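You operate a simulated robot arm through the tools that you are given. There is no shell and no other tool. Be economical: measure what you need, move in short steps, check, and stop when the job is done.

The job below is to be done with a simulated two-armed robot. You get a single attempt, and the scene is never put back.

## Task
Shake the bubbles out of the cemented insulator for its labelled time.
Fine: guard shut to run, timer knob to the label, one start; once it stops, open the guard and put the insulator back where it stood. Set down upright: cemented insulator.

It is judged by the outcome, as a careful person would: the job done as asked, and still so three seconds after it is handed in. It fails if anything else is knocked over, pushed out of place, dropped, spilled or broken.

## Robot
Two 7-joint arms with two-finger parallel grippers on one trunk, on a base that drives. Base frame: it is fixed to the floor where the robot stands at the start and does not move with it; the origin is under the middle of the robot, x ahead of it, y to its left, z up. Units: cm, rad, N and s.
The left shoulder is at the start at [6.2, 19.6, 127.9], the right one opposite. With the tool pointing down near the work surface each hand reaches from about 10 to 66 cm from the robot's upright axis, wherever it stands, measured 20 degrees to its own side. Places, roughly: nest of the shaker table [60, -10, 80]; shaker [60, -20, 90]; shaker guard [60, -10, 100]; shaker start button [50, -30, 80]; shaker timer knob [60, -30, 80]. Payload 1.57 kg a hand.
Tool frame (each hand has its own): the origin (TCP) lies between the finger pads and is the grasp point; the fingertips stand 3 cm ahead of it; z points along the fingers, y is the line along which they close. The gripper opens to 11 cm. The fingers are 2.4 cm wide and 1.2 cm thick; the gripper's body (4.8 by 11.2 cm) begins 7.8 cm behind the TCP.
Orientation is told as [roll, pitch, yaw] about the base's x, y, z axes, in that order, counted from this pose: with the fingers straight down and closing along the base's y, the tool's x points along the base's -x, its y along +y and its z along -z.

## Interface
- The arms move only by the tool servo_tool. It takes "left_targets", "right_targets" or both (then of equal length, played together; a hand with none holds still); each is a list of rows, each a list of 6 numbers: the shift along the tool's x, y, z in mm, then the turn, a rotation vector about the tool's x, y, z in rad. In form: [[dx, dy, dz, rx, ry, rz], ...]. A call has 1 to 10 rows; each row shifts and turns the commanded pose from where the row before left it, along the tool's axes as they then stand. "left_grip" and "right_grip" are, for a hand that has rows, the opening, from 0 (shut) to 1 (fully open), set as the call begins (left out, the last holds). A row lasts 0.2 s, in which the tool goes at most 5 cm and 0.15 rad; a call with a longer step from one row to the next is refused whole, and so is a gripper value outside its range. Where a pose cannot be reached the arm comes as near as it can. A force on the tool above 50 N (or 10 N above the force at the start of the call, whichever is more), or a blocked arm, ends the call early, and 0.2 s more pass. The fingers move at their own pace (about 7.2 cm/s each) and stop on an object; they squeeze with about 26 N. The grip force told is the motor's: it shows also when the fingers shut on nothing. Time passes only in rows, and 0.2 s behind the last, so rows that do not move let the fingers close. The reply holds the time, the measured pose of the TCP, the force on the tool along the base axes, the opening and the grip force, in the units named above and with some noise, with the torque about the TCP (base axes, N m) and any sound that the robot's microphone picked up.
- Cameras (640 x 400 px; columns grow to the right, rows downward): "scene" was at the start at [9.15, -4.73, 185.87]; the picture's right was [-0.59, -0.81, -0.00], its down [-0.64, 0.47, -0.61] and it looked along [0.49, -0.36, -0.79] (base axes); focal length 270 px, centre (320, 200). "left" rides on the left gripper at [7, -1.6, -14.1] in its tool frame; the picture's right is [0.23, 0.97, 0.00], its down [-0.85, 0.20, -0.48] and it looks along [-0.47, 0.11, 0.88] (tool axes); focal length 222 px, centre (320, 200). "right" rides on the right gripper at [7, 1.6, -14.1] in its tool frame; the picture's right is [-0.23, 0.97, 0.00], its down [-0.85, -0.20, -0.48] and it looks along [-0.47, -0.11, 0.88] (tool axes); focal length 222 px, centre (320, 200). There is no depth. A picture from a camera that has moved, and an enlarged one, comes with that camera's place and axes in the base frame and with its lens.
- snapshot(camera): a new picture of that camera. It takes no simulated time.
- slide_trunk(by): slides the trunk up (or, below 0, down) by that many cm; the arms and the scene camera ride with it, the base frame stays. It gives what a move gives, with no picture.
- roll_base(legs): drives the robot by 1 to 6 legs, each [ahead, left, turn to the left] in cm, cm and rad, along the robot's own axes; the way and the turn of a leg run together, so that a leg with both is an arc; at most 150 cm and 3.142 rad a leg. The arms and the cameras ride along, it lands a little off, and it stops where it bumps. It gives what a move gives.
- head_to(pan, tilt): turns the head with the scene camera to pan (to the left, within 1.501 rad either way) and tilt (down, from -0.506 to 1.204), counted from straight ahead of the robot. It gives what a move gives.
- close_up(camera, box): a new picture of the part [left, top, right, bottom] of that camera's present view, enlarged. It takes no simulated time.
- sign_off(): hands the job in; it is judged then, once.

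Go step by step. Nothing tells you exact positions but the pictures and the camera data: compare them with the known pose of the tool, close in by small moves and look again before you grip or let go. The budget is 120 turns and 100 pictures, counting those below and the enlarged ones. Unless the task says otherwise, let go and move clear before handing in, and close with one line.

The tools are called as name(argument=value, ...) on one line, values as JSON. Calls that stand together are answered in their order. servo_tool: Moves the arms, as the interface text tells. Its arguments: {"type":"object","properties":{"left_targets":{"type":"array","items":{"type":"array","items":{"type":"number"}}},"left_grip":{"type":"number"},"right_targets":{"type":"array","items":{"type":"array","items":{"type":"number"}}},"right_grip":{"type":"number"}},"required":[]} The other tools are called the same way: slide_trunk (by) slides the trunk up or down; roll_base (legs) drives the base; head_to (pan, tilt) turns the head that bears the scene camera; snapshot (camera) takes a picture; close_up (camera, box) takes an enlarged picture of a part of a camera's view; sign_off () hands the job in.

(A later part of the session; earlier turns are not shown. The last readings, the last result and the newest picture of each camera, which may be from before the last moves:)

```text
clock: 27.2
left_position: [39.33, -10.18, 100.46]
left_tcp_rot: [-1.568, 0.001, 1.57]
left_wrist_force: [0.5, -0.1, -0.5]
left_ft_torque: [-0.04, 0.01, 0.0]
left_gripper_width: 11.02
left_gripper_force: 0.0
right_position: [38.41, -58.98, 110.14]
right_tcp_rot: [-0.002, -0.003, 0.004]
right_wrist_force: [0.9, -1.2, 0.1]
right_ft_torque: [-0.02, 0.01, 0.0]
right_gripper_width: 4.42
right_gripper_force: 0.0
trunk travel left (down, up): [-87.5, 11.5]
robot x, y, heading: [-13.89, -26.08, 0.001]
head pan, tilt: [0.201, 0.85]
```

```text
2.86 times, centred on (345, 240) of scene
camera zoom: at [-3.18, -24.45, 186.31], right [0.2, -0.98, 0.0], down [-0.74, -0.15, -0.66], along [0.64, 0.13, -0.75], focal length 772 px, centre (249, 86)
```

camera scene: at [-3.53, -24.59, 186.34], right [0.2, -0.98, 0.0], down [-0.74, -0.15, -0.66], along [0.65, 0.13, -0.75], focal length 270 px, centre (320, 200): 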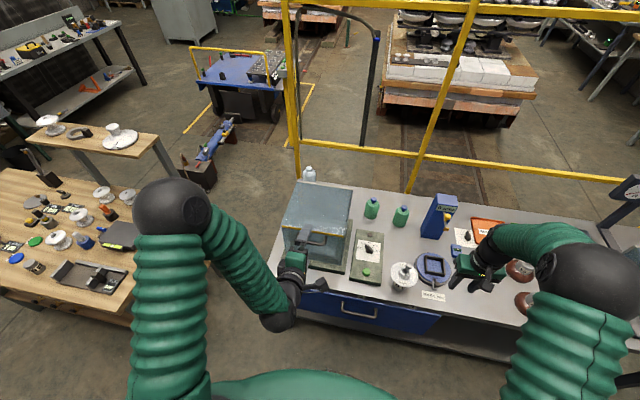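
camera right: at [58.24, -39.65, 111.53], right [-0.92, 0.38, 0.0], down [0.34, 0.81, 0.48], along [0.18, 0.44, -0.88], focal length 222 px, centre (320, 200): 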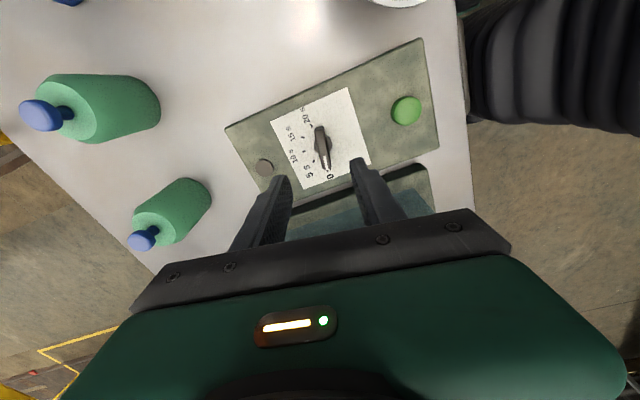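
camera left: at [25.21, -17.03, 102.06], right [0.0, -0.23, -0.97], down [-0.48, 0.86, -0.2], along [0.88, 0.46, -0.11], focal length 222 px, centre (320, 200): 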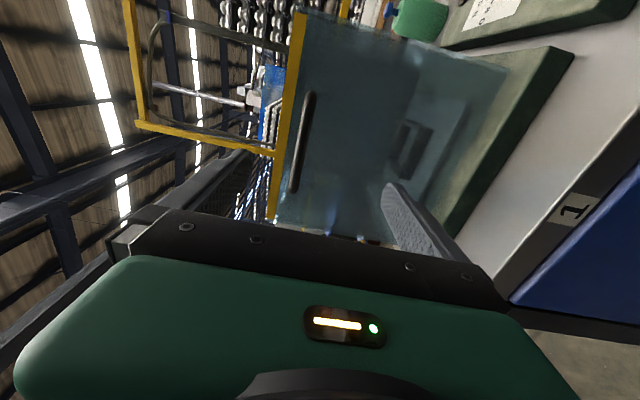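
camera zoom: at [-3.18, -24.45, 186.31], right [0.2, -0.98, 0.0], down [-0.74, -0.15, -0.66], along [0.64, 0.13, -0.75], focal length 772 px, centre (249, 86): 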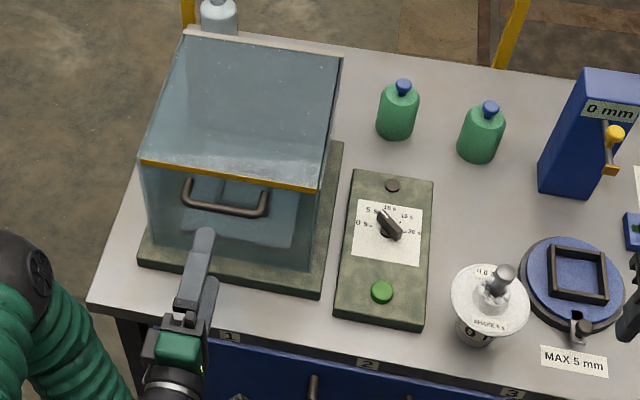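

The bar is at about (47.2, -10.8, 102.5), 2 cm higher than I assumed. I'll raise the hand, narrow the fingers and advance around it.

servo_tool(left_targets=[[3, -20, 0, 0, 0, 0], [0, 0, 0, 0, 0, 0], [0, 0, 20, 0, 0, 0], [0, 0, 20, 0, 0, 0], [0, 0, 15, 0, 0, 0], [0, 0, 10, 0, 0, 0], [0, 0, 0, 0, 0, 0]], left_grip=0.42)

close_up(camera="left", box=[200, 20, 460, 280])

close_up(camera="scene", box=[250, 170, 370, 290])

```text
clock: 28.8
left_position: [45.95, -10.28, 102.36]
left_tcp_rot: [-1.566, 0.002, 1.568]
left_wrist_force: [0.4, 0.5, 0.1]
left_ft_torque: [0.01, 0.04, 0.0]
left_gripper_width: 4.62
left_gripper_force: 0.1
right_position: [38.48, -58.94, 110.17]
right_tcp_rot: [-0.003, -0.003, 0.004]
right_wrist_force: [-0.4, 0.4, -0.4]
right_ft_torque: [0.01, 0.02, 0.0]
right_gripper_width: 4.39
right_gripper_force: 0.1
trunk travel left (down, up): [-87.5, 11.5]
robot x, y, heading: [-14.12, -26.04, 0.007]
head pan, tilt: [0.201, 0.85]
```

```text
1.54 times, centred on (330, 150) of left
camera zoom: at [31.77, -17.34, 104.04], right [0.0, -0.23, -0.97], down [-0.48, 0.86, -0.2], along [0.88, 0.47, -0.11], focal length 342 px, centre (305, 277)
```

zoom: 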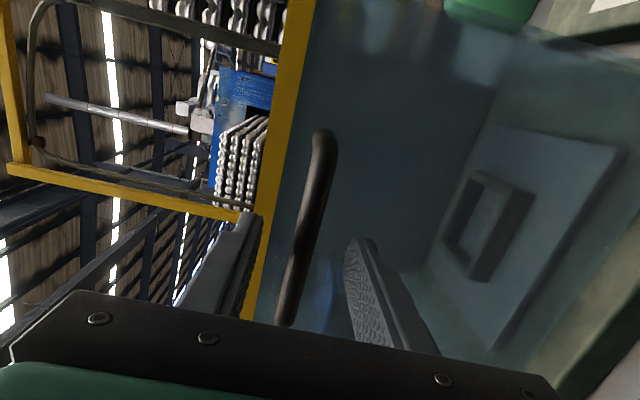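

```text
3.33 times, centred on (310, 230) of scene
camera zoom: at [-3.13, -24.45, 186.31], right [0.2, -0.98, 0.0], down [-0.74, -0.15, -0.66], along [0.64, 0.13, -0.75], focal length 900 px, centre (353, 100)
```

zoom: 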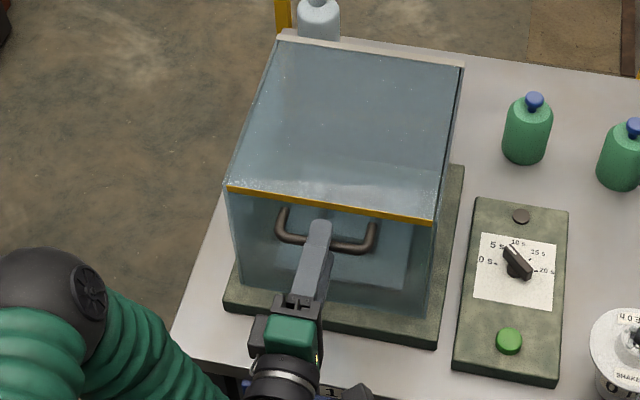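

The bar is between the fingers, so I'll close on it.

servo_tool(left_targets=[[0, 0, 3, 0, 0, 0], [0, 0, 0, 0, 0, 0], [0, 0, 0, 0, 0, 0], [0, 0, 0, 0, 0, 0]], left_grip=0)

close_up(camera="left", box=[200, 20, 460, 280])

```text
clock: 29.8
left_position: [46.23, -10.43, 102.53]
left_tcp_rot: [-1.566, -0.001, 1.569]
left_wrist_force: [2.1, 0.4, 7.7]
left_ft_torque: [0.05, -0.09, -0.41]
left_gripper_width: 1.17
left_gripper_force: 28.6
right_position: [38.35, -58.92, 110.17]
right_tcp_rot: [-0.003, -0.003, 0.006]
right_wrist_force: [0.5, 0.4, 0.5]
right_ft_torque: [0.0, 0.05, 0.0]
right_gripper_width: 4.41
right_gripper_force: 0.0
trunk travel left (down, up): [-87.5, 11.5]
robot x, y, heading: [-14.04, -25.91, 0.007]
head pan, tilt: [0.201, 0.85]
```

```text
1.54 times, centred on (330, 150) of left
camera zoom: at [32.04, -17.34, 104.12], right [0.0, -0.23, -0.97], down [-0.48, 0.86, -0.2], along [0.88, 0.47, -0.11], focal length 342 px, centre (305, 277)
```

zoom: 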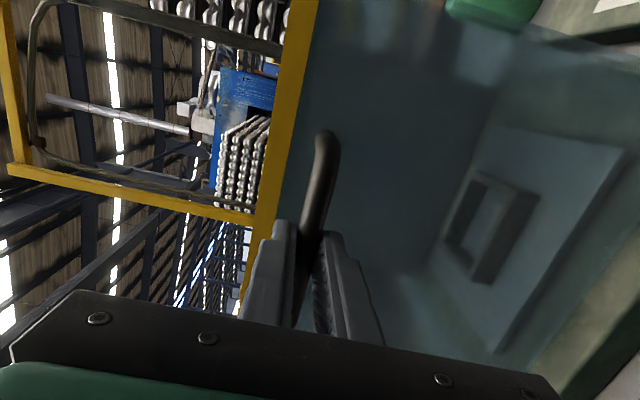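

servo_tool(left_targets=[[0, -5, 0, 0, 0, 0], [0, -5, 0, 0, 0, 0], [0, -5, 0, 0, 0, 0], [0, 0, 0, 0, 0, 0]])

close_up(camera="scene", box=[250, 170, 370, 290])

```text
clock: 30.8
left_position: [46.06, -10.44, 103.81]
left_tcp_rot: [-1.565, 0.003, 1.57]
left_wrist_force: [-6.5, 0.6, -5.5]
left_ft_torque: [0.07, 0.25, 0.0]
left_gripper_width: 1.18
left_gripper_force: 29.1
right_position: [38.5, -58.97, 110.11]
right_tcp_rot: [-0.005, -0.005, 0.005]
right_wrist_force: [-0.5, 1.2, 0.0]
right_ft_torque: [-0.03, 0.05, 0.0]
right_gripper_width: 4.41
right_gripper_force: 0.1
trunk travel left (down, up): [-87.5, 11.5]
robot x, y, heading: [-14.34, -26.11, 0.002]
head pan, tilt: [0.201, 0.85]
```

```text
3.33 times, centred on (310, 230) of scene
camera zoom: at [-3.22, -24.37, 186.31], right [0.2, -0.98, 0.0], down [-0.74, -0.15, -0.66], along [0.64, 0.13, -0.75], focal length 900 px, centre (353, 100)
```

zoom: 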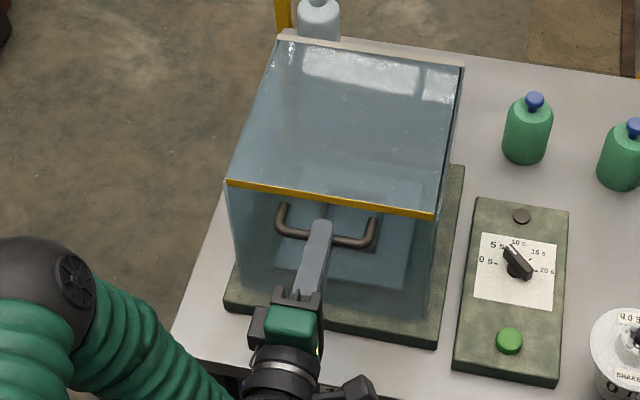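

The lid lifts freely and seems hinged at the top back, near (73.5, 104.5). I'll follow the arc up in stages.

servo_tool(left_targets=[[0, -25.5, 0.5, -0.056, 0, 0], [0, -25.5, 1.5, -0.056, 0, 0], [0, -25.3, 2.5, -0.056, 0, 0], [0, -25.6, 3.5, -0.056, 0, 0], [0, -25, 4.3, -0.056, 0, 0], [0, 0, 0, 0, 0, 0]])

snapshot(camera="scene")

```text
clock: 32.2
left_position: [48.32, -10.33, 116.6]
left_tcp_rot: [-1.293, 0.001, 1.569]
left_wrist_force: [-17.9, -1.2, 8.1]
left_ft_torque: [0.06, -0.05, 0.04]
left_gripper_width: 1.16
left_gripper_force: 29.4
right_position: [38.06, -58.96, 110.38]
right_tcp_rot: [-0.001, -0.006, 0.005]
right_wrist_force: [0.2, -0.6, 0.6]
right_ft_torque: [0.01, -0.02, -0.01]
right_gripper_width: 4.4
right_gripper_force: 0.0
trunk travel left (down, up): [-87.5, 11.5]
robot x, y, heading: [-14.2, -26.14, 0.006]
head pan, tilt: [0.201, 0.85]
```

```text
57 pictures are left
camera scene: at [-4.15, -24.55, 186.39], right [0.2, -0.98, 0.0], down [-0.73, -0.15, -0.66], along [0.65, 0.13, -0.75], focal length 270 px, centre (320, 200)
```

scene: 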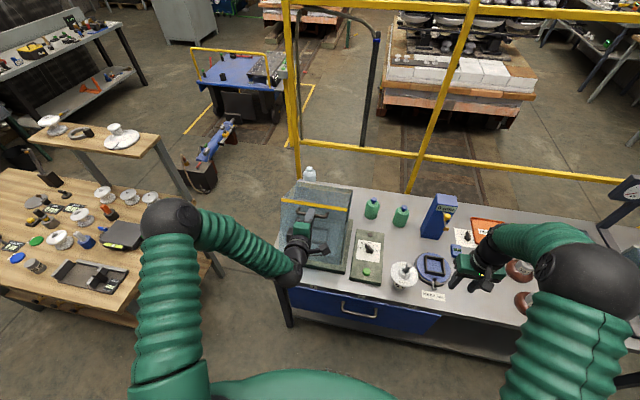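

close_up(camera="scene", box=[250, 150, 390, 290])

snapshot(camera="left")

```text
2.86 times, centred on (320, 220) of scene
camera zoom: at [-4.15, -24.55, 186.39], right [0.2, -0.98, 0.0], down [-0.73, -0.15, -0.66], along [0.65, 0.13, -0.75], focal length 772 px, centre (320, 143)
```

zoom: 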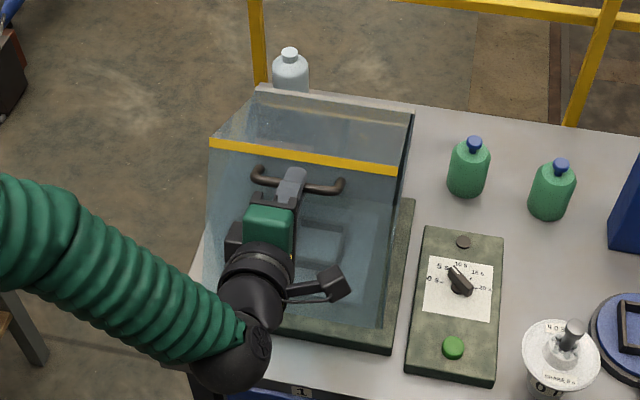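

```text
55 pictures are left
camera left: at [35.21, -17.36, 121.99], right [-0.27, -0.23, -0.94], down [-0.51, 0.86, -0.06], along [0.81, 0.47, -0.35], focal length 222 px, centre (320, 200)
```

left: 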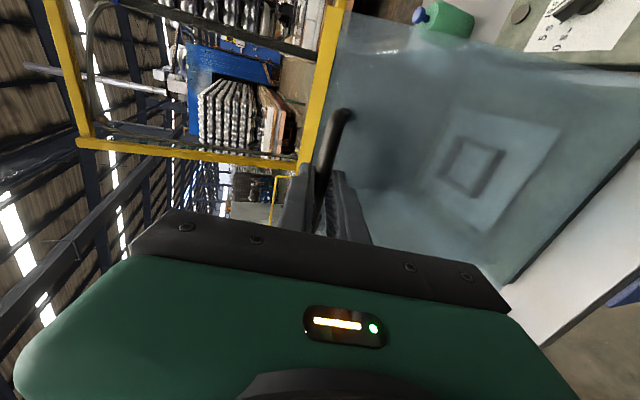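

servo_tool(left_targets=[[0, -25, 2, -0.056, 0, 0], [0, -24.7, 4, -0.056, 0, 0], [0, -24.6, 6, -0.056, 0, 0], [0, -24, 6.8, -0.056, 0, 0], [0, -24, 7.9, -0.056, 0, 0], [0, 0, 0, 0, 0, 0]])

close_up(camera="scene", box=[230, 110, 390, 290])

```text
clock: 33.6
left_position: [55.93, -10.37, 126.74]
left_tcp_rot: [-1.009, 0.001, 1.568]
left_wrist_force: [-4.0, -2.4, 4.6]
left_ft_torque: [0.19, -0.13, 0.27]
left_gripper_width: 1.17
left_gripper_force: 29.2
right_position: [38.29, -59.15, 110.15]
right_tcp_rot: [-0.001, -0.006, 0.005]
right_wrist_force: [-0.3, -0.2, 0.0]
right_ft_torque: [-0.01, -0.02, 0.02]
right_gripper_width: 4.39
right_gripper_force: 0.1
trunk travel left (down, up): [-87.5, 11.5]
robot x, y, heading: [-14.52, -25.85, 0.005]
head pan, tilt: [0.201, 0.85]
```

```text
2.22 times, centred on (310, 200) of scene
camera zoom: at [-3.43, -24.66, 186.34], right [0.2, -0.98, 0.0], down [-0.74, -0.15, -0.66], along [0.65, 0.13, -0.75], focal length 600 px, centre (342, 200)
```

zoom: 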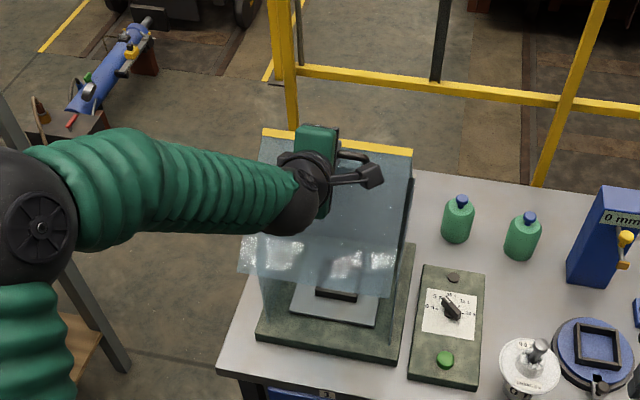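

The lid, with its front pane, swings up while the side walls stay put. I'll continue the arc with the tool angle held.

servo_tool(left_targets=[[0, -21.7, 8, 0, 0, 0], [0, -21.1, 10, 0, 0, 0], [0, -19.9, 12, 0, 0, 0], [0, -18.9, 14, 0, 0, 0], [0, 0, 0, 0, 0, 0]])

servo_tool(left_targets=[[0, -17.2, 15, 0, 0, 0], [0, -16.4, 16.5, 0, 0, 0], [0, 0, 0, 0, 0, 0]])

snapshot(camera="scene")

```text
clock: 34.8
left_position: [63.9, -10.54, 131.4]
left_tcp_rot: [-1.012, -0.003, 1.571]
left_wrist_force: [-4.4, -1.3, 11.9]
left_ft_torque: [0.41, -0.15, 0.64]
left_gripper_width: 1.17
left_gripper_force: 29.3
right_position: [38.26, -59.01, 110.15]
right_tcp_rot: [-0.004, -0.004, 0.005]
right_wrist_force: [0.3, -0.4, -0.4]
right_ft_torque: [0.03, -0.01, 0.0]
right_gripper_width: 4.37
right_gripper_force: 0.0
trunk travel left (down, up): [-87.5, 11.5]
robot x, y, heading: [-14.16, -25.72, 0.007]
head pan, tilt: [0.201, 0.85]
```

```text
clock: 35.6
left_position: [68.07, -10.43, 132.48]
left_tcp_rot: [-1.016, 0.002, 1.569]
left_wrist_force: [-2.7, 0.6, 22.3]
left_ft_torque: [0.23, -0.38, 0.23]
left_gripper_width: 1.15
left_gripper_force: 29.4
right_position: [38.07, -59.13, 110.38]
right_tcp_rot: [-0.002, -0.009, 0.005]
right_wrist_force: [0.7, 0.2, 0.5]
right_ft_torque: [0.03, 0.02, 0.02]
right_gripper_width: 4.4
right_gripper_force: 0.1
trunk travel left (down, up): [-87.5, 11.5]
robot x, y, heading: [-13.94, -25.57, 0.003]
head pan, tilt: [0.201, 0.85]
```

```text
53 pictures are left
camera scene: at [-4.23, -24.71, 186.4], right [0.2, -0.98, 0.0], down [-0.73, -0.15, -0.66], along [0.65, 0.13, -0.75], focal length 270 px, centre (320, 200)
```

scene: 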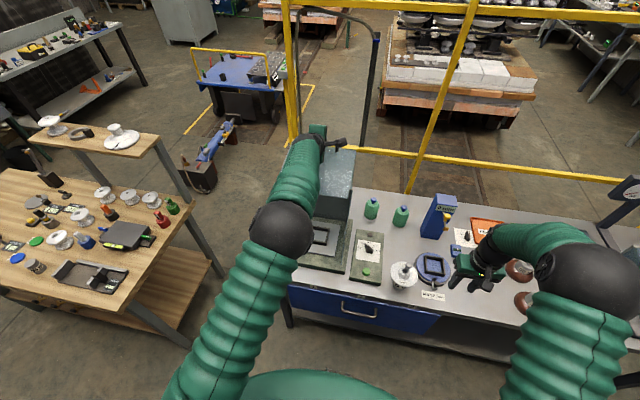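

The lid is near vertical. At the top of the arc the motion is along +x, so I'll ease up a few mm and drive the base forward 5 cm to carry it over.

servo_tool(left_targets=[[0, -4, -2, 0, 0, 0], [0, 0, 0, 0, 0, 0]])

roll_base(legs=[[4, 0, 0]])

close_up(camera="scene", box=[230, 100, 390, 290])

```text
clock: 36.2
left_position: [68.27, -10.49, 132.54]
left_tcp_rot: [-1.008, 0.001, 1.569]
left_wrist_force: [-4.6, -0.6, 13.7]
left_ft_torque: [0.16, -0.09, 0.19]
left_gripper_width: 1.17
left_gripper_force: 29.4
right_position: [38.25, -59.18, 110.23]
right_tcp_rot: [-0.003, -0.005, 0.004]
right_wrist_force: [1.2, 0.3, -0.7]
right_ft_torque: [0.01, 0.0, -0.03]
right_gripper_width: 4.38
right_gripper_force: 0.0
trunk travel left (down, up): [-87.5, 11.5]
robot x, y, heading: [-14.18, -25.85, 0.006]
head pan, tilt: [0.201, 0.85]
```

```text
clock: 37.1
left_position: [71.57, -10.51, 132.83]
left_tcp_rot: [-1.012, 0.003, 1.566]
left_wrist_force: [-4.5, -5.3, 16.8]
left_ft_torque: [0.22, -0.04, 0.38]
left_gripper_width: 1.16
left_gripper_force: 28.8
right_position: [41.58, -58.96, 110.53]
right_tcp_rot: [-0.001, -0.011, 0.004]
right_wrist_force: [-0.8, 0.6, -0.9]
right_ft_torque: [-0.02, 0.0, 0.0]
right_gripper_width: 4.41
right_gripper_force: 0.0
trunk travel left (down, up): [-87.5, 11.5]
robot x, y, heading: [-9.99, -25.96, 0.001]
head pan, tilt: [0.201, 0.85]
```

```text
2.11 times, centred on (310, 195) of scene
camera zoom: at [-0.83, -24.59, 186.39], right [0.2, -0.98, 0.0], down [-0.73, -0.15, -0.67], along [0.65, 0.13, -0.75], focal length 569 px, centre (341, 210)
```

zoom: 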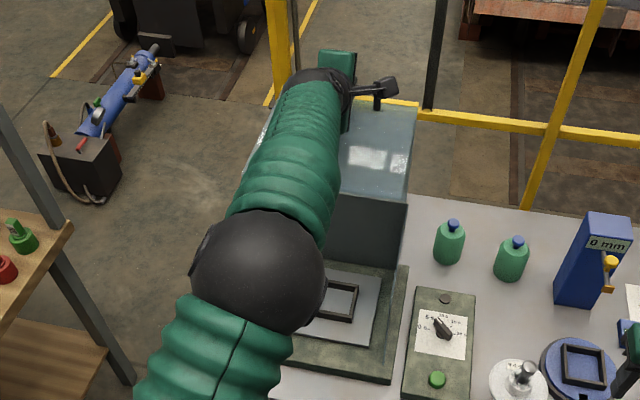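

roll_base(legs=[[4, 0, 0]])

close_up(camera="scene", box=[230, 100, 390, 290])

```text
clock: 38.0
left_position: [75.65, -10.5, 132.85]
left_tcp_rot: [-1.008, 0.005, 1.566]
left_wrist_force: [-2.3, -2.3, 18.9]
left_ft_torque: [0.35, -0.07, 0.37]
left_gripper_width: 1.15
left_gripper_force: 29.1
right_position: [45.82, -58.94, 110.61]
right_tcp_rot: [-0.003, -0.01, 0.005]
right_wrist_force: [-0.3, 0.3, 0.5]
right_ft_torque: [-0.05, 0.03, 0.02]
right_gripper_width: 4.39
right_gripper_force: 0.0
trunk travel left (down, up): [-87.5, 11.5]
robot x, y, heading: [-6.1, -25.8, 0.003]
head pan, tilt: [0.201, 0.85]
```

```text
2.11 times, centred on (310, 195) of scene
camera zoom: at [3.34, -24.56, 186.4], right [0.2, -0.98, 0.0], down [-0.73, -0.15, -0.66], along [0.65, 0.13, -0.75], focal length 569 px, centre (341, 210)
```

zoom: 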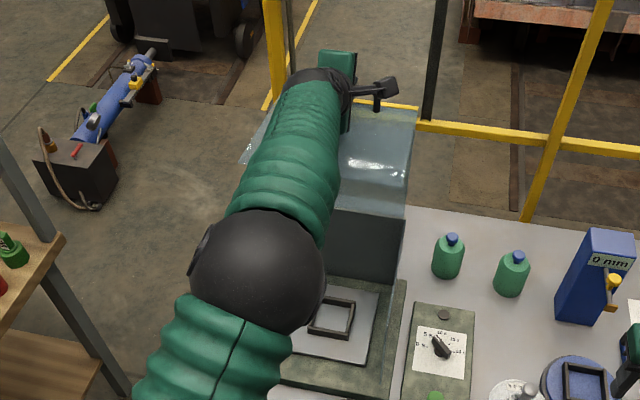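

roll_base(legs=[[3, 0, 0]])

servo_tool(left_targets=[[0, 0, 0, 0, 0, 0], [0, 0, 0, 0, 0, 0]])

snapshot(camera="left")

```text
clock: 38.8
left_position: [79.36, -10.48, 132.44]
left_tcp_rot: [-1.0, 0.007, 1.564]
left_wrist_force: [-2.4, -0.3, 4.0]
left_ft_torque: [0.06, 0.11, -0.19]
left_gripper_width: 1.17
left_gripper_force: 29.3
right_position: [49.25, -58.77, 110.44]
right_tcp_rot: [-0.003, -0.007, 0.004]
right_wrist_force: [-0.1, 0.2, -0.2]
right_ft_torque: [0.0, 0.01, 0.04]
right_gripper_width: 4.39
right_gripper_force: 0.0
trunk travel left (down, up): [-87.5, 11.5]
robot x, y, heading: [-2.81, -25.76, -0.0]
head pan, tilt: [0.201, 0.85]
```

```text
clock: 39.4
left_position: [79.57, -10.27, 132.28]
left_tcp_rot: [-1.003, 0.006, 1.567]
left_wrist_force: [2.2, 0.1, 0.3]
left_ft_torque: [0.19, -0.1, -0.06]
left_gripper_width: 1.15
left_gripper_force: 29.3
right_position: [49.41, -58.92, 110.32]
right_tcp_rot: [-0.003, -0.005, 0.006]
right_wrist_force: [-0.4, 0.1, 0.5]
right_ft_torque: [0.0, -0.01, -0.01]
right_gripper_width: 4.42
right_gripper_force: 0.0
trunk travel left (down, up): [-87.5, 11.5]
robot x, y, heading: [-2.8, -26.13, 0.005]
head pan, tilt: [0.201, 0.85]
```

```text
50 pictures are left
camera left: at [68.43, -17.37, 141.38], right [-0.53, -0.23, -0.82], down [-0.51, 0.86, 0.08], along [0.68, 0.46, -0.57], focal length 222 px, centre (320, 200)
```

left: 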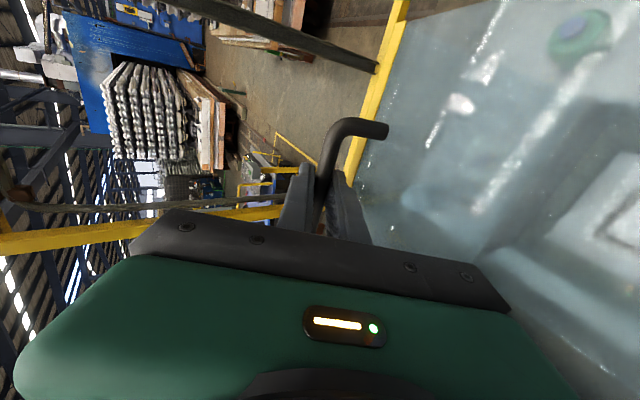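

Forces are near zero with the lid at about 110°. I'll loosen the fingers while keeping the bar caged, to see whether it stays.

servo_tool(left_targets=[[0, 0, 0, 0, 0, 0], [0, 0, 0, 0, 0, 0], [0, 0, 0, 0, 0, 0], [0, 0, 0, 0, 0, 0]], left_grip=0.35)

snapshot(camera="left")

```text
clock: 40.4
left_position: [79.48, -10.56, 132.5]
left_tcp_rot: [-1.002, 0.006, 1.564]
left_wrist_force: [0.8, -0.4, 2.3]
left_ft_torque: [0.01, -0.05, -0.01]
left_gripper_width: 3.74
left_gripper_force: 0.0
right_position: [49.36, -58.89, 110.28]
right_tcp_rot: [-0.003, -0.006, 0.007]
right_wrist_force: [-0.4, -0.1, 0.7]
right_ft_torque: [-0.04, 0.0, 0.02]
right_gripper_width: 4.39
right_gripper_force: 0.1
trunk travel left (down, up): [-87.5, 11.5]
robot x, y, heading: [-3.33, -25.82, 0.003]
head pan, tilt: [0.201, 0.85]
```

```text
49 pictures are left
camera left: at [68.37, -17.41, 141.4], right [-0.53, -0.23, -0.82], down [-0.51, 0.86, 0.08], along [0.68, 0.46, -0.57], focal length 222 px, centre (320, 200)
```

left: 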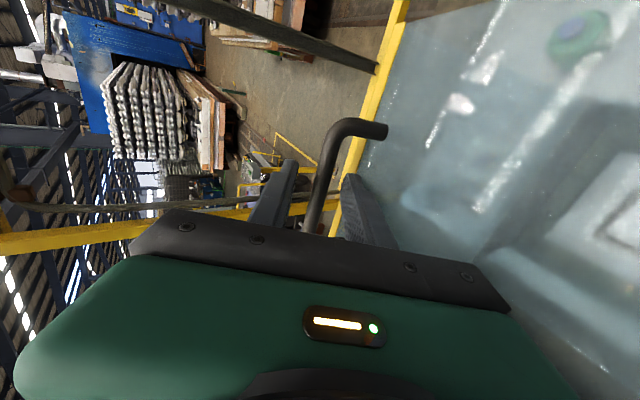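

The lid stays open on its own. I'll withdraw the left hand along its own axis and look at the scene.

servo_tool(left_targets=[[0, 0, -25, 0, 0, 0], [0, 0, -40, 0, 0, 0], [0, 0, -45, 0, 0, 0], [0, -20, -45, 0, 0, 0], [-10, -20, -45, 0, 0, 0], [-20, 0, -45, 0, 0, 0], [-30, 0, -30, 0, 0, 0], [-40, 0, 0, 0, 0, 0]])

head_to(pan=-0.1, tilt=0.9)

snapshot(camera="scene")

snapshot(camera="right")

```text
refused: row 5 steps farther than a row can; nothing moved
```

```text
clock: 41.2
left_position: [79.4, -10.53, 132.41]
left_tcp_rot: [-1.003, 0.007, 1.564]
left_wrist_force: [0.7, -0.2, 1.6]
left_ft_torque: [0.0, -0.06, -0.02]
left_gripper_width: 3.71
left_gripper_force: 0.0
right_position: [49.44, -58.78, 110.25]
right_tcp_rot: [-0.003, -0.006, 0.006]
right_wrist_force: [-0.1, -0.2, -0.1]
right_ft_torque: [0.02, -0.02, 0.04]
right_gripper_width: 4.41
right_gripper_force: 0.1
trunk travel left (down, up): [-87.5, 11.5]
robot x, y, heading: [-3.11, -26.21, -0.0]
head pan, tilt: [-0.099, 0.901]
```

```text
48 pictures are left
camera scene: at [7.89, -26.78, 185.92], right [-0.1, -1.0, 0.0], down [-0.78, 0.08, -0.62], along [0.62, -0.06, -0.79], focal length 270 px, centre (320, 200)
```

scene: 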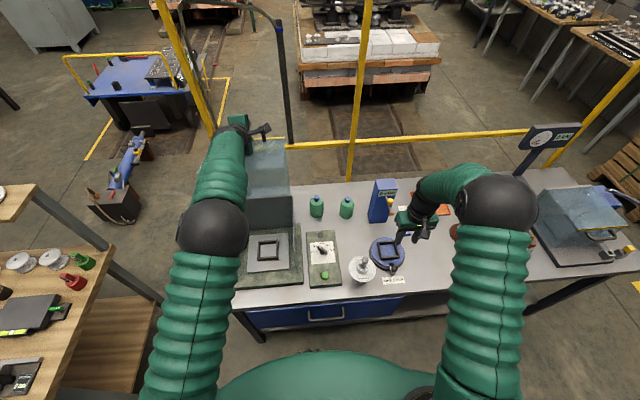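

```text
47 pictures are left
camera right: at [42.26, -57.25, 124.34], right [0.22, 0.97, 0.0], down [0.85, -0.19, 0.48], along [0.47, -0.11, -0.88], focal length 222 px, centre (320, 200)
```

right: 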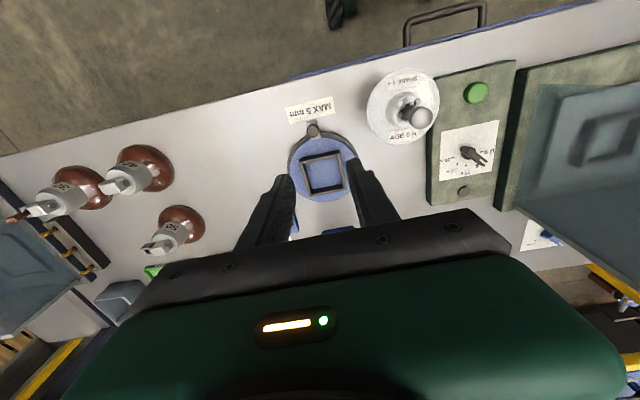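

servo_tool(left_targets=[[0, 0, -25, 0, 0, 0], [0, 0, -40, 0, 0, 0], [0, 0, -45, 0, 0, 0], [0, -20, -42, 0, 0, 0], [0, -20, -42, 0, 0, 0], [-20, 0, -40, 0, 0, 0], [-40, 0, -20, 0, 0, 0], [-40, 0, 0, 0, 0, 0]], right_targets=[[0, 0, 0, 0, 0, 0], [0, 0, 0, 0, 0, 0], [0, 40, -5, 0, 0, 0], [0, 40, -5, 0, 0, 0], [0, 39, 0, 0, 0, 0], [0, 0, 0, 0, 0, 0], [0, 0, 0, 0, 0, 0], [0, 0, 0, 0, 0, 0]], right_grip=0.5)

snapshot(camera="scene")

close_up(camera="right", box=[200, 20, 440, 240])

```text
clock: 43.0
left_position: [60.52, 0.33, 149.12]
left_tcp_rot: [-1.0, 0.007, 1.565]
left_wrist_force: [0.7, 0.2, 0.1]
left_ft_torque: [-0.02, -0.01, 0.02]
left_gripper_width: 3.84
left_gripper_force: 0.2
right_position: [49.28, -46.65, 111.09]
right_tcp_rot: [-0.005, -0.003, 0.007]
right_wrist_force: [0.1, -0.7, -0.5]
right_ft_torque: [0.0, 0.0, 0.02]
right_gripper_width: 5.52
right_gripper_force: 0.0
trunk travel left (down, up): [-87.5, 11.5]
robot x, y, heading: [-2.92, -26.01, 0.006]
head pan, tilt: [-0.099, 0.901]
```

```text
46 pictures are left
camera scene: at [7.94, -26.23, 185.91], right [-0.1, -1.0, 0.0], down [-0.78, 0.07, -0.62], along [0.62, -0.06, -0.79], focal length 270 px, centre (320, 200)
```

scene: 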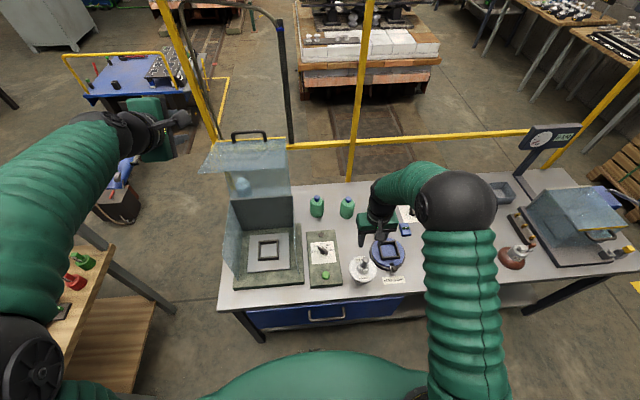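

```text
1.82 times, centred on (320, 130) of right
camera zoom: at [42.19, -45.06, 125.14], right [0.22, 0.97, 0.0], down [0.85, -0.19, 0.48], along [0.47, -0.11, -0.88], focal length 404 px, centre (320, 327)
```

zoom: 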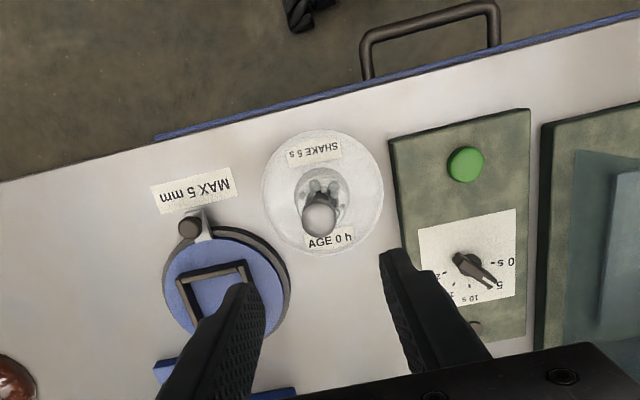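

The lid stands open and stable. The insulator's pin axis is at about (48.95,-46.6), nearly under the right hand. I'll go down partway and check.

servo_tool(right_targets=[[3, 0, 30, 0, 0, 0], [0, 0, 30, 0, 0, 0], [0, 0, 30, 0, 0, 0], [0, 0, 20, 0, 0, 0], [0, 0, 0, 0, 0, 0]])

close_up(camera="right", box=[200, 60, 440, 240])

close_up(camera="scene", box=[320, 200, 440, 310])

```text
clock: 44.2
left_position: [60.42, 0.16, 149.39]
left_tcp_rot: [-1.002, 0.006, 1.563]
left_wrist_force: [-0.1, 0.4, -0.8]
left_ft_torque: [0.02, -0.04, 0.04]
left_gripper_width: 3.85
left_gripper_force: 0.2
right_position: [49.09, -46.8, 100.2]
right_tcp_rot: [-0.005, -0.007, 0.007]
right_wrist_force: [-0.2, 0.3, -0.6]
right_ft_torque: [-0.02, -0.01, -0.02]
right_gripper_width: 5.5
right_gripper_force: 0.1
trunk travel left (down, up): [-87.5, 11.5]
robot x, y, heading: [-2.93, -25.75, 0.006]
head pan, tilt: [-0.099, 0.901]
```

```text
2.22 times, centred on (320, 150) of right
camera zoom: at [41.87, -45.15, 114.32], right [0.22, 0.97, 0.0], down [0.85, -0.19, 0.48], along [0.47, -0.11, -0.87], focal length 494 px, centre (320, 311)
```

zoom: 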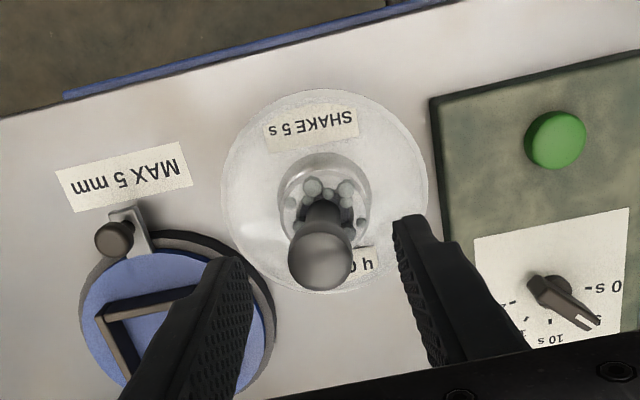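

```text
3.64 times, centred on (380, 255) of scene
camera zoom: at [7.75, -26.59, 185.93], right [-0.1, -1.0, 0.0], down [-0.78, 0.08, -0.62], along [0.62, -0.06, -0.79], focal length 982 px, centre (102, 0)
```

zoom: 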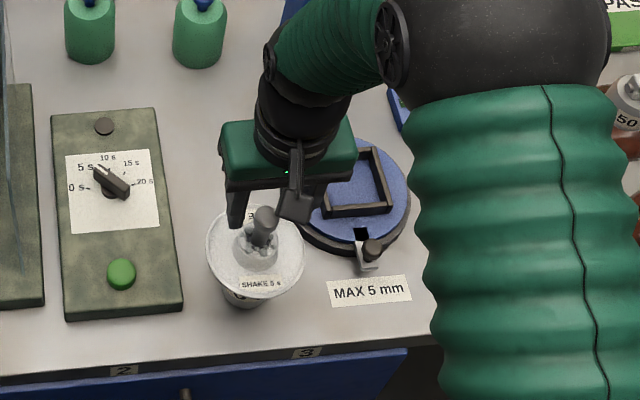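

The pin ball centre is at about (49,-46.8,97). I'll lower to grip it and close.

servo_tool(right_targets=[[0, 0, 20, 0, 0, 0], [0, 0, 15, 0, 0, 0], [0, 0, 9, 0, 0, 0], [0, 0, 0, 0, 0, 0]])

close_up(camera="right", box=[200, 60, 440, 240])

```text
clock: 45.2
left_position: [60.42, 0.05, 149.29]
left_tcp_rot: [-1.003, 0.007, 1.563]
left_wrist_force: [-1.1, -0.2, 0.4]
left_ft_torque: [0.02, 0.01, 0.01]
left_gripper_width: 3.86
left_gripper_force: 0.0
right_position: [49.28, -46.84, 95.72]
right_tcp_rot: [-0.003, -0.004, 0.006]
right_wrist_force: [-0.2, -0.2, -1.0]
right_ft_torque: [-0.04, 0.01, -0.01]
right_gripper_width: 5.48
right_gripper_force: 0.0
trunk travel left (down, up): [-87.5, 11.5]
robot x, y, heading: [-2.92, -25.73, 0.005]
head pan, tilt: [-0.099, 0.901]
```

```text
2.22 times, centred on (320, 150) of right
camera zoom: at [42.08, -45.27, 109.77], right [0.22, 0.97, 0.0], down [0.85, -0.19, 0.48], along [0.47, -0.11, -0.88], focal length 494 px, centre (320, 311)
```

zoom: 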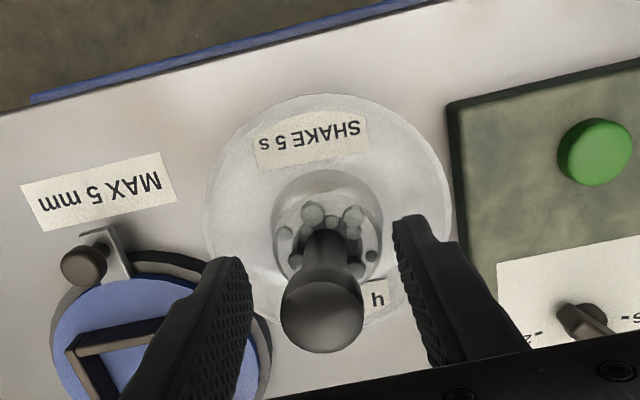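

servo_tool(right_targets=[[0, 0, 0, 0, 0, 0], [0, 0, 0, 0, 0, 0], [0, 0, 0, 0, 0, 0], [0, 0, 0, 0, 0, 0], [0, 0, 0, 0, 0, 0]], right_grip=0)

servo_tool(right_targets=[[0, 0, -10, 0, 0, 0], [0, 0, -10, 0, 0, 0], [0, 0, 0, 0, 0, 0]])

snapshot(camera="right")

close_up(camera="scene", box=[200, 120, 440, 310])

```text
clock: 46.4
left_position: [60.56, 0.21, 149.24]
left_tcp_rot: [-1.004, 0.007, 1.565]
left_wrist_force: [0.9, -0.2, 0.7]
left_ft_torque: [-0.01, 0.01, 0.0]
left_gripper_width: 3.84
left_gripper_force: 0.1
right_position: [49.3, -46.76, 95.7]
right_tcp_rot: [-0.004, -0.005, 0.006]
right_wrist_force: [-0.7, 2.7, -0.5]
right_ft_torque: [0.43, -0.14, 0.1]
right_gripper_width: 2.43
right_gripper_force: 25.4
trunk travel left (down, up): [-87.5, 11.5]
robot x, y, heading: [-2.84, -25.7, 0.005]
head pan, tilt: [-0.099, 0.901]
```

```text
clock: 47.2
left_position: [60.48, 0.02, 149.1]
left_tcp_rot: [-0.999, 0.008, 1.565]
left_wrist_force: [-0.2, 0.0, 0.7]
left_ft_torque: [0.04, -0.01, 0.01]
left_gripper_width: 3.86
left_gripper_force: 0.1
right_position: [49.15, -46.87, 97.73]
right_tcp_rot: [-0.004, -0.003, 0.006]
right_wrist_force: [-0.3, -0.2, -10.0]
right_ft_torque: [-0.02, -0.02, 0.0]
right_gripper_width: 2.43
right_gripper_force: 26.1
trunk travel left (down, up): [-87.5, 11.5]
robot x, y, heading: [-3.1, -25.77, 0.003]
head pan, tilt: [-0.099, 0.901]
```

```text
41 pictures are left
camera right: at [42.09, -45.27, 111.81], right [0.22, 0.97, 0.0], down [0.85, -0.19, 0.48], along [0.47, -0.11, -0.88], focal length 222 px, centre (320, 200)
```

right: 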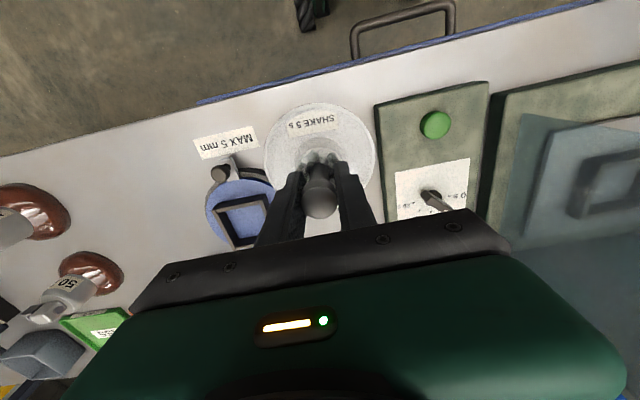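

```text
2.11 times, centred on (320, 215) of scene
camera zoom: at [7.99, -26.65, 185.9], right [-0.1, -1.0, 0.0], down [-0.78, 0.08, -0.62], along [0.62, -0.06, -0.79], focal length 569 px, centre (320, 168)
```

zoom: 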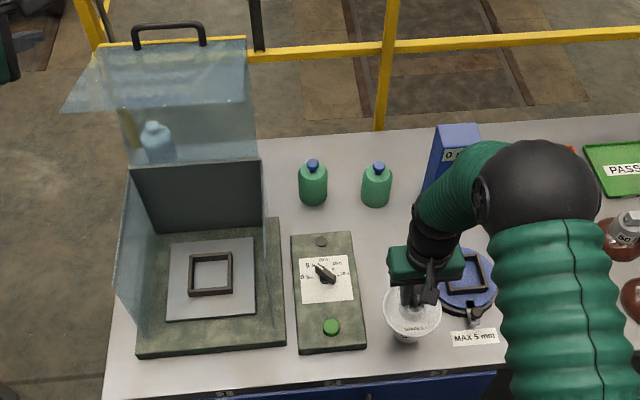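

The insulator is held upright and weighs about 1 kg. The nest is near (63.6,-10.2). I'll lift it, pull it back over the bench edge, and drive the robot left so the right hand can enter the shaker from the front.

servo_tool(right_targets=[[0, 0, -20, 0, 0, 0], [0, 0, -25, 0, 0, 0], [0, 0, -25, 0, 0, 0], [20, 0, -10, 0, 0, 0], [25, 0, 0, 0, 0, 0], [25, 0, 0, 0, 0, 0], [20, 0, 0, 0, 0, 0], [0, 0, 0, 0, 0, 0]])

roll_base(legs=[[0, 30, 0]])

snapshot(camera="scene")

snapshot(camera="right")

```text
clock: 49.0
left_position: [60.45, -0.03, 149.13]
left_tcp_rot: [-1.001, 0.006, 1.564]
left_wrist_force: [0.0, -1.0, -0.5]
left_ft_torque: [-0.01, 0.0, 0.03]
left_gripper_width: 3.87
left_gripper_force: 0.1
right_position: [40.31, -46.95, 106.04]
right_tcp_rot: [-0.002, -0.004, 0.004]
right_wrist_force: [0.3, 0.1, -10.7]
right_ft_torque: [0.0, -0.03, 0.0]
right_gripper_width: 2.41
right_gripper_force: 26.1
trunk travel left (down, up): [-87.5, 11.5]
robot x, y, heading: [-3.09, -25.91, 0.006]
head pan, tilt: [-0.099, 0.901]
```

```text
clock: 51.0
left_position: [60.59, 27.83, 149.39]
left_tcp_rot: [-1.001, -0.005, 1.558]
left_wrist_force: [-0.1, -1.4, 1.0]
left_ft_torque: [0.02, -0.01, 0.05]
left_gripper_width: 3.85
left_gripper_force: 0.1
right_position: [39.95, -18.49, 105.73]
right_tcp_rot: [0.008, -0.004, -0.002]
right_wrist_force: [0.1, -1.4, -10.8]
right_ft_torque: [-0.01, -0.02, -0.01]
right_gripper_width: 2.41
right_gripper_force: 26.4
trunk travel left (down, up): [-87.5, 11.5]
robot x, y, heading: [-2.84, 3.98, -0.002]
head pan, tilt: [-0.099, 0.901]
```

```text
39 pictures are left
camera scene: at [7.9, 1.31, 185.89], right [-0.1, -0.99, -0.01], down [-0.78, 0.08, -0.62], along [0.62, -0.05, -0.79], focal length 270 px, centre (320, 200)
```

scene: 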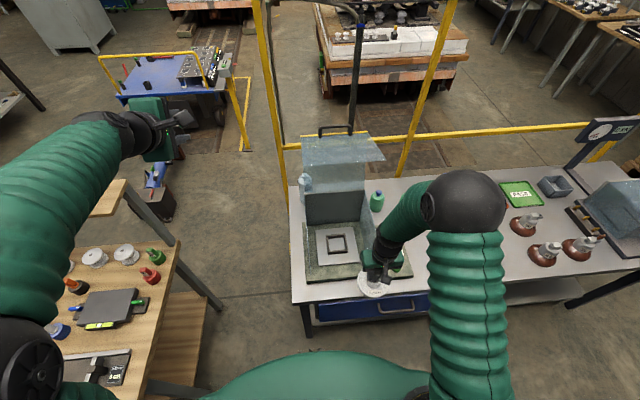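

```text
38 pictures are left
camera right: at [32.95, -17.04, 119.79], right [0.23, 0.97, 0.01], down [0.85, -0.2, 0.48], along [0.47, -0.1, -0.88], focal length 222 px, centre (320, 200)
```

right: 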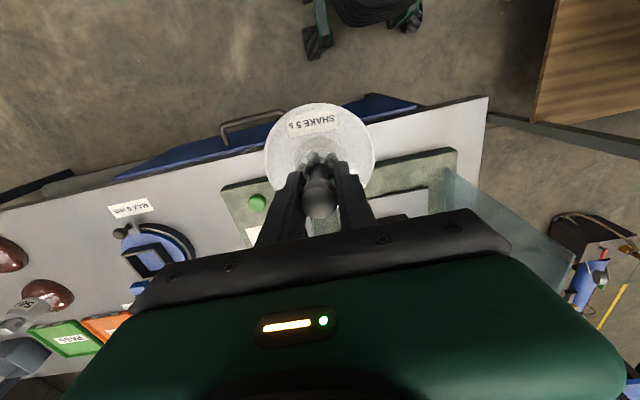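

close_up(camera="scene", box=[280, 120, 420, 310])

```text
2.11 times, centred on (350, 215) of scene
camera zoom: at [7.9, 1.31, 185.89], right [-0.1, -0.99, -0.01], down [-0.78, 0.08, -0.62], along [0.62, -0.05, -0.79], focal length 569 px, centre (257, 168)
```

zoom: 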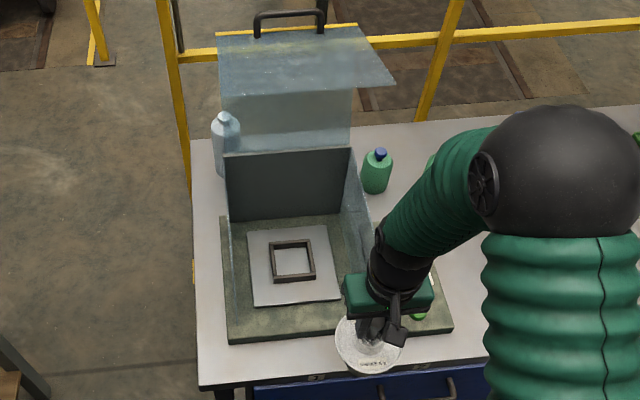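

The nest centre is at about (63.2,-10.1). I'll align in y, then drive the base forward 6 cm.

servo_tool(right_targets=[[0, 20, 0, 0, 0, 0], [0, 25, 0, 0, 0, 0], [0, 25, 0, 0, 0, 0], [0, 14, 0, 0, 0, 0], [0, 0, 0, 0, 0, 0]])

roll_base(legs=[[6, 0, 0]])

servo_tool(right_targets=[[-15, 0, 0, 0, 0, 0], [-25, 0, 0, 0, 0, 0], [-25, 0, 0, 0, 0, 0], [-25, 0, 0, 0, 0, 0], [-20, 0, 0, 0, 0, 0], [0, 0, 0, 0, 0, 0], [0, 0, 0, 0, 0, 0]])

close_up(camera="scene", box=[240, 100, 460, 310])

snapshot(camera="right")

```text
clock: 52.2
left_position: [60.32, 28.89, 149.44]
left_tcp_rot: [-1.004, 0.005, 1.559]
left_wrist_force: [-0.7, 0.2, -0.4]
left_ft_torque: [-0.01, 0.01, 0.03]
left_gripper_width: 3.85
left_gripper_force: 0.1
right_position: [39.92, -9.36, 105.87]
right_tcp_rot: [0.001, -0.005, -0.002]
right_wrist_force: [0.3, -0.1, -10.2]
right_ft_torque: [-0.01, -0.02, -0.01]
right_gripper_width: 2.44
right_gripper_force: 26.1
trunk travel left (down, up): [-87.5, 11.5]
robot x, y, heading: [-2.85, 3.76, 0.002]
head pan, tilt: [-0.099, 0.901]
```

```text
clock: 53.2
left_position: [64.32, 29.17, 150.23]
left_tcp_rot: [-1.019, 0.007, 1.559]
left_wrist_force: [-0.2, 0.1, 1.0]
left_ft_torque: [0.0, 0.03, 0.03]
left_gripper_width: 3.83
left_gripper_force: 0.1
right_position: [44.5, -9.18, 106.57]
right_tcp_rot: [-0.002, -0.018, 0.0]
right_wrist_force: [-2.0, -0.6, -8.8]
right_ft_torque: [0.04, 0.08, -0.01]
right_gripper_width: 2.41
right_gripper_force: 26.0
trunk travel left (down, up): [-87.5, 11.5]
robot x, y, heading: [2.77, 3.88, -0.002]
head pan, tilt: [-0.099, 0.901]
```

```text
clock: 54.8
left_position: [65.78, 29.14, 149.68]
left_tcp_rot: [-1.007, 0.008, 1.558]
left_wrist_force: [-0.8, 0.1, 0.8]
left_ft_torque: [-0.01, 0.01, 0.01]
left_gripper_width: 3.86
left_gripper_force: 0.0
right_position: [56.43, -9.12, 106.34]
right_tcp_rot: [-0.002, -0.007, 0.0]
right_wrist_force: [-0.3, -0.1, -10.2]
right_ft_torque: [0.0, -0.02, -0.02]
right_gripper_width: 2.41
right_gripper_force: 25.8
trunk travel left (down, up): [-87.5, 11.5]
robot x, y, heading: [3.14, 4.09, -0.001]
head pan, tilt: [-0.099, 0.901]
```

```text
1.90 times, centred on (350, 205) of scene
camera zoom: at [13.55, 2.81, 185.93], right [-0.1, -0.99, 0.0], down [-0.78, 0.08, -0.62], along [0.62, -0.06, -0.79], focal length 515 px, centre (263, 190)
```

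zoom: 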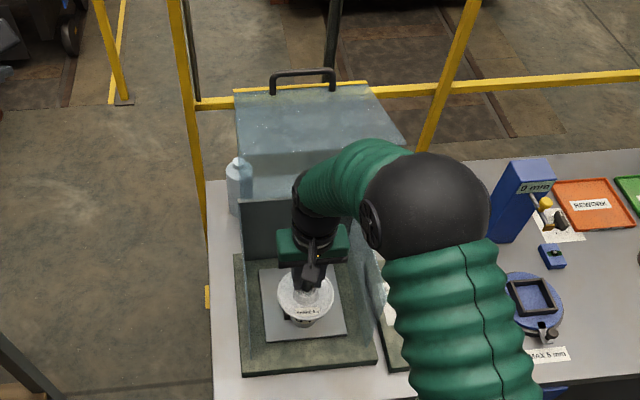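

```text
35 pictures are left
camera right: at [49.33, -7.56, 120.31], right [0.23, 0.97, 0.0], down [0.85, -0.2, 0.49], along [0.47, -0.11, -0.87], focal length 222 px, centre (320, 200)
```

right: 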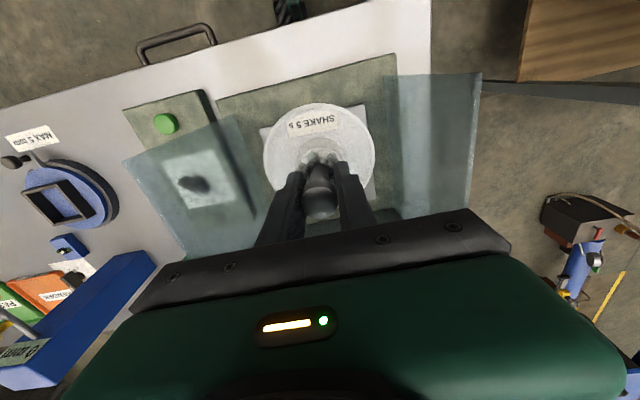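

The right forearm passes beneath the open pane's edge, so I'll lower a bit first, then advance to the nest in small steps and look.

servo_tool(right_targets=[[0, -5, 15, 0, 0, 0], [0, -5, 12, 0, 0, 0], [-15, 0, 0, 0, 0, 0], [-20, 0, 0, 0, 0, 0], [-20, 0, 0, 0, 0, 0], [-13, 0, 0, 0, 0, 0], [0, 0, 0, 0, 0, 0], [0, 0, 0, 0, 0, 0]])

close_up(camera="scene", box=[260, 100, 440, 290])

close_up(camera="right", box=[220, 80, 420, 240])

```text
clock: 56.6
left_position: [66.11, 29.46, 149.54]
left_tcp_rot: [-1.008, 0.008, 1.558]
left_wrist_force: [-0.1, 0.0, 0.9]
left_ft_torque: [0.03, 0.02, -0.06]
left_gripper_width: 3.87
left_gripper_force: 0.0
right_position: [63.55, -9.97, 103.5]
right_tcp_rot: [-0.002, -0.008, 0.0]
right_wrist_force: [0.3, -0.7, -10.4]
right_ft_torque: [0.0, -0.05, -0.02]
right_gripper_width: 2.44
right_gripper_force: 26.6
trunk travel left (down, up): [-87.5, 11.5]
robot x, y, heading: [3.14, 3.92, 0.0]
head pan, tilt: [-0.099, 0.901]
```

```text
2.11 times, centred on (350, 195) of scene
camera zoom: at [13.97, 3.03, 185.9], right [-0.1, -0.99, 0.0], down [-0.78, 0.08, -0.62], along [0.61, -0.06, -0.79], focal length 569 px, centre (257, 210)
```

zoom: 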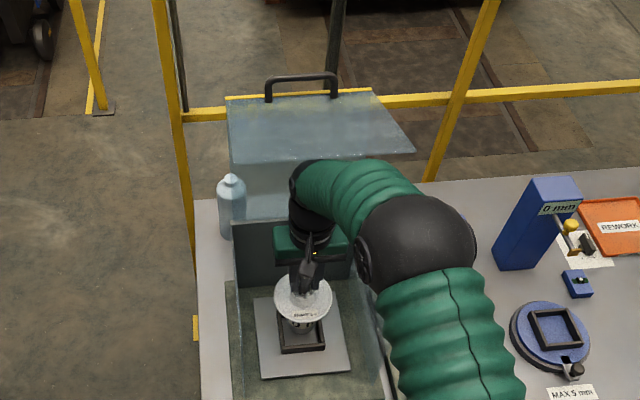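

```text
2.50 times, centred on (320, 160) of right
camera zoom: at [56.35, -8.43, 117.53], right [0.23, 0.97, 0.0], down [0.85, -0.2, 0.48], along [0.47, -0.11, -0.87], focal length 555 px, centre (320, 300)
```

zoom: 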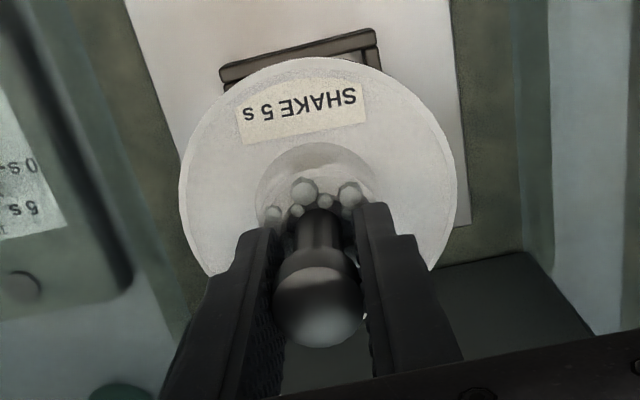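

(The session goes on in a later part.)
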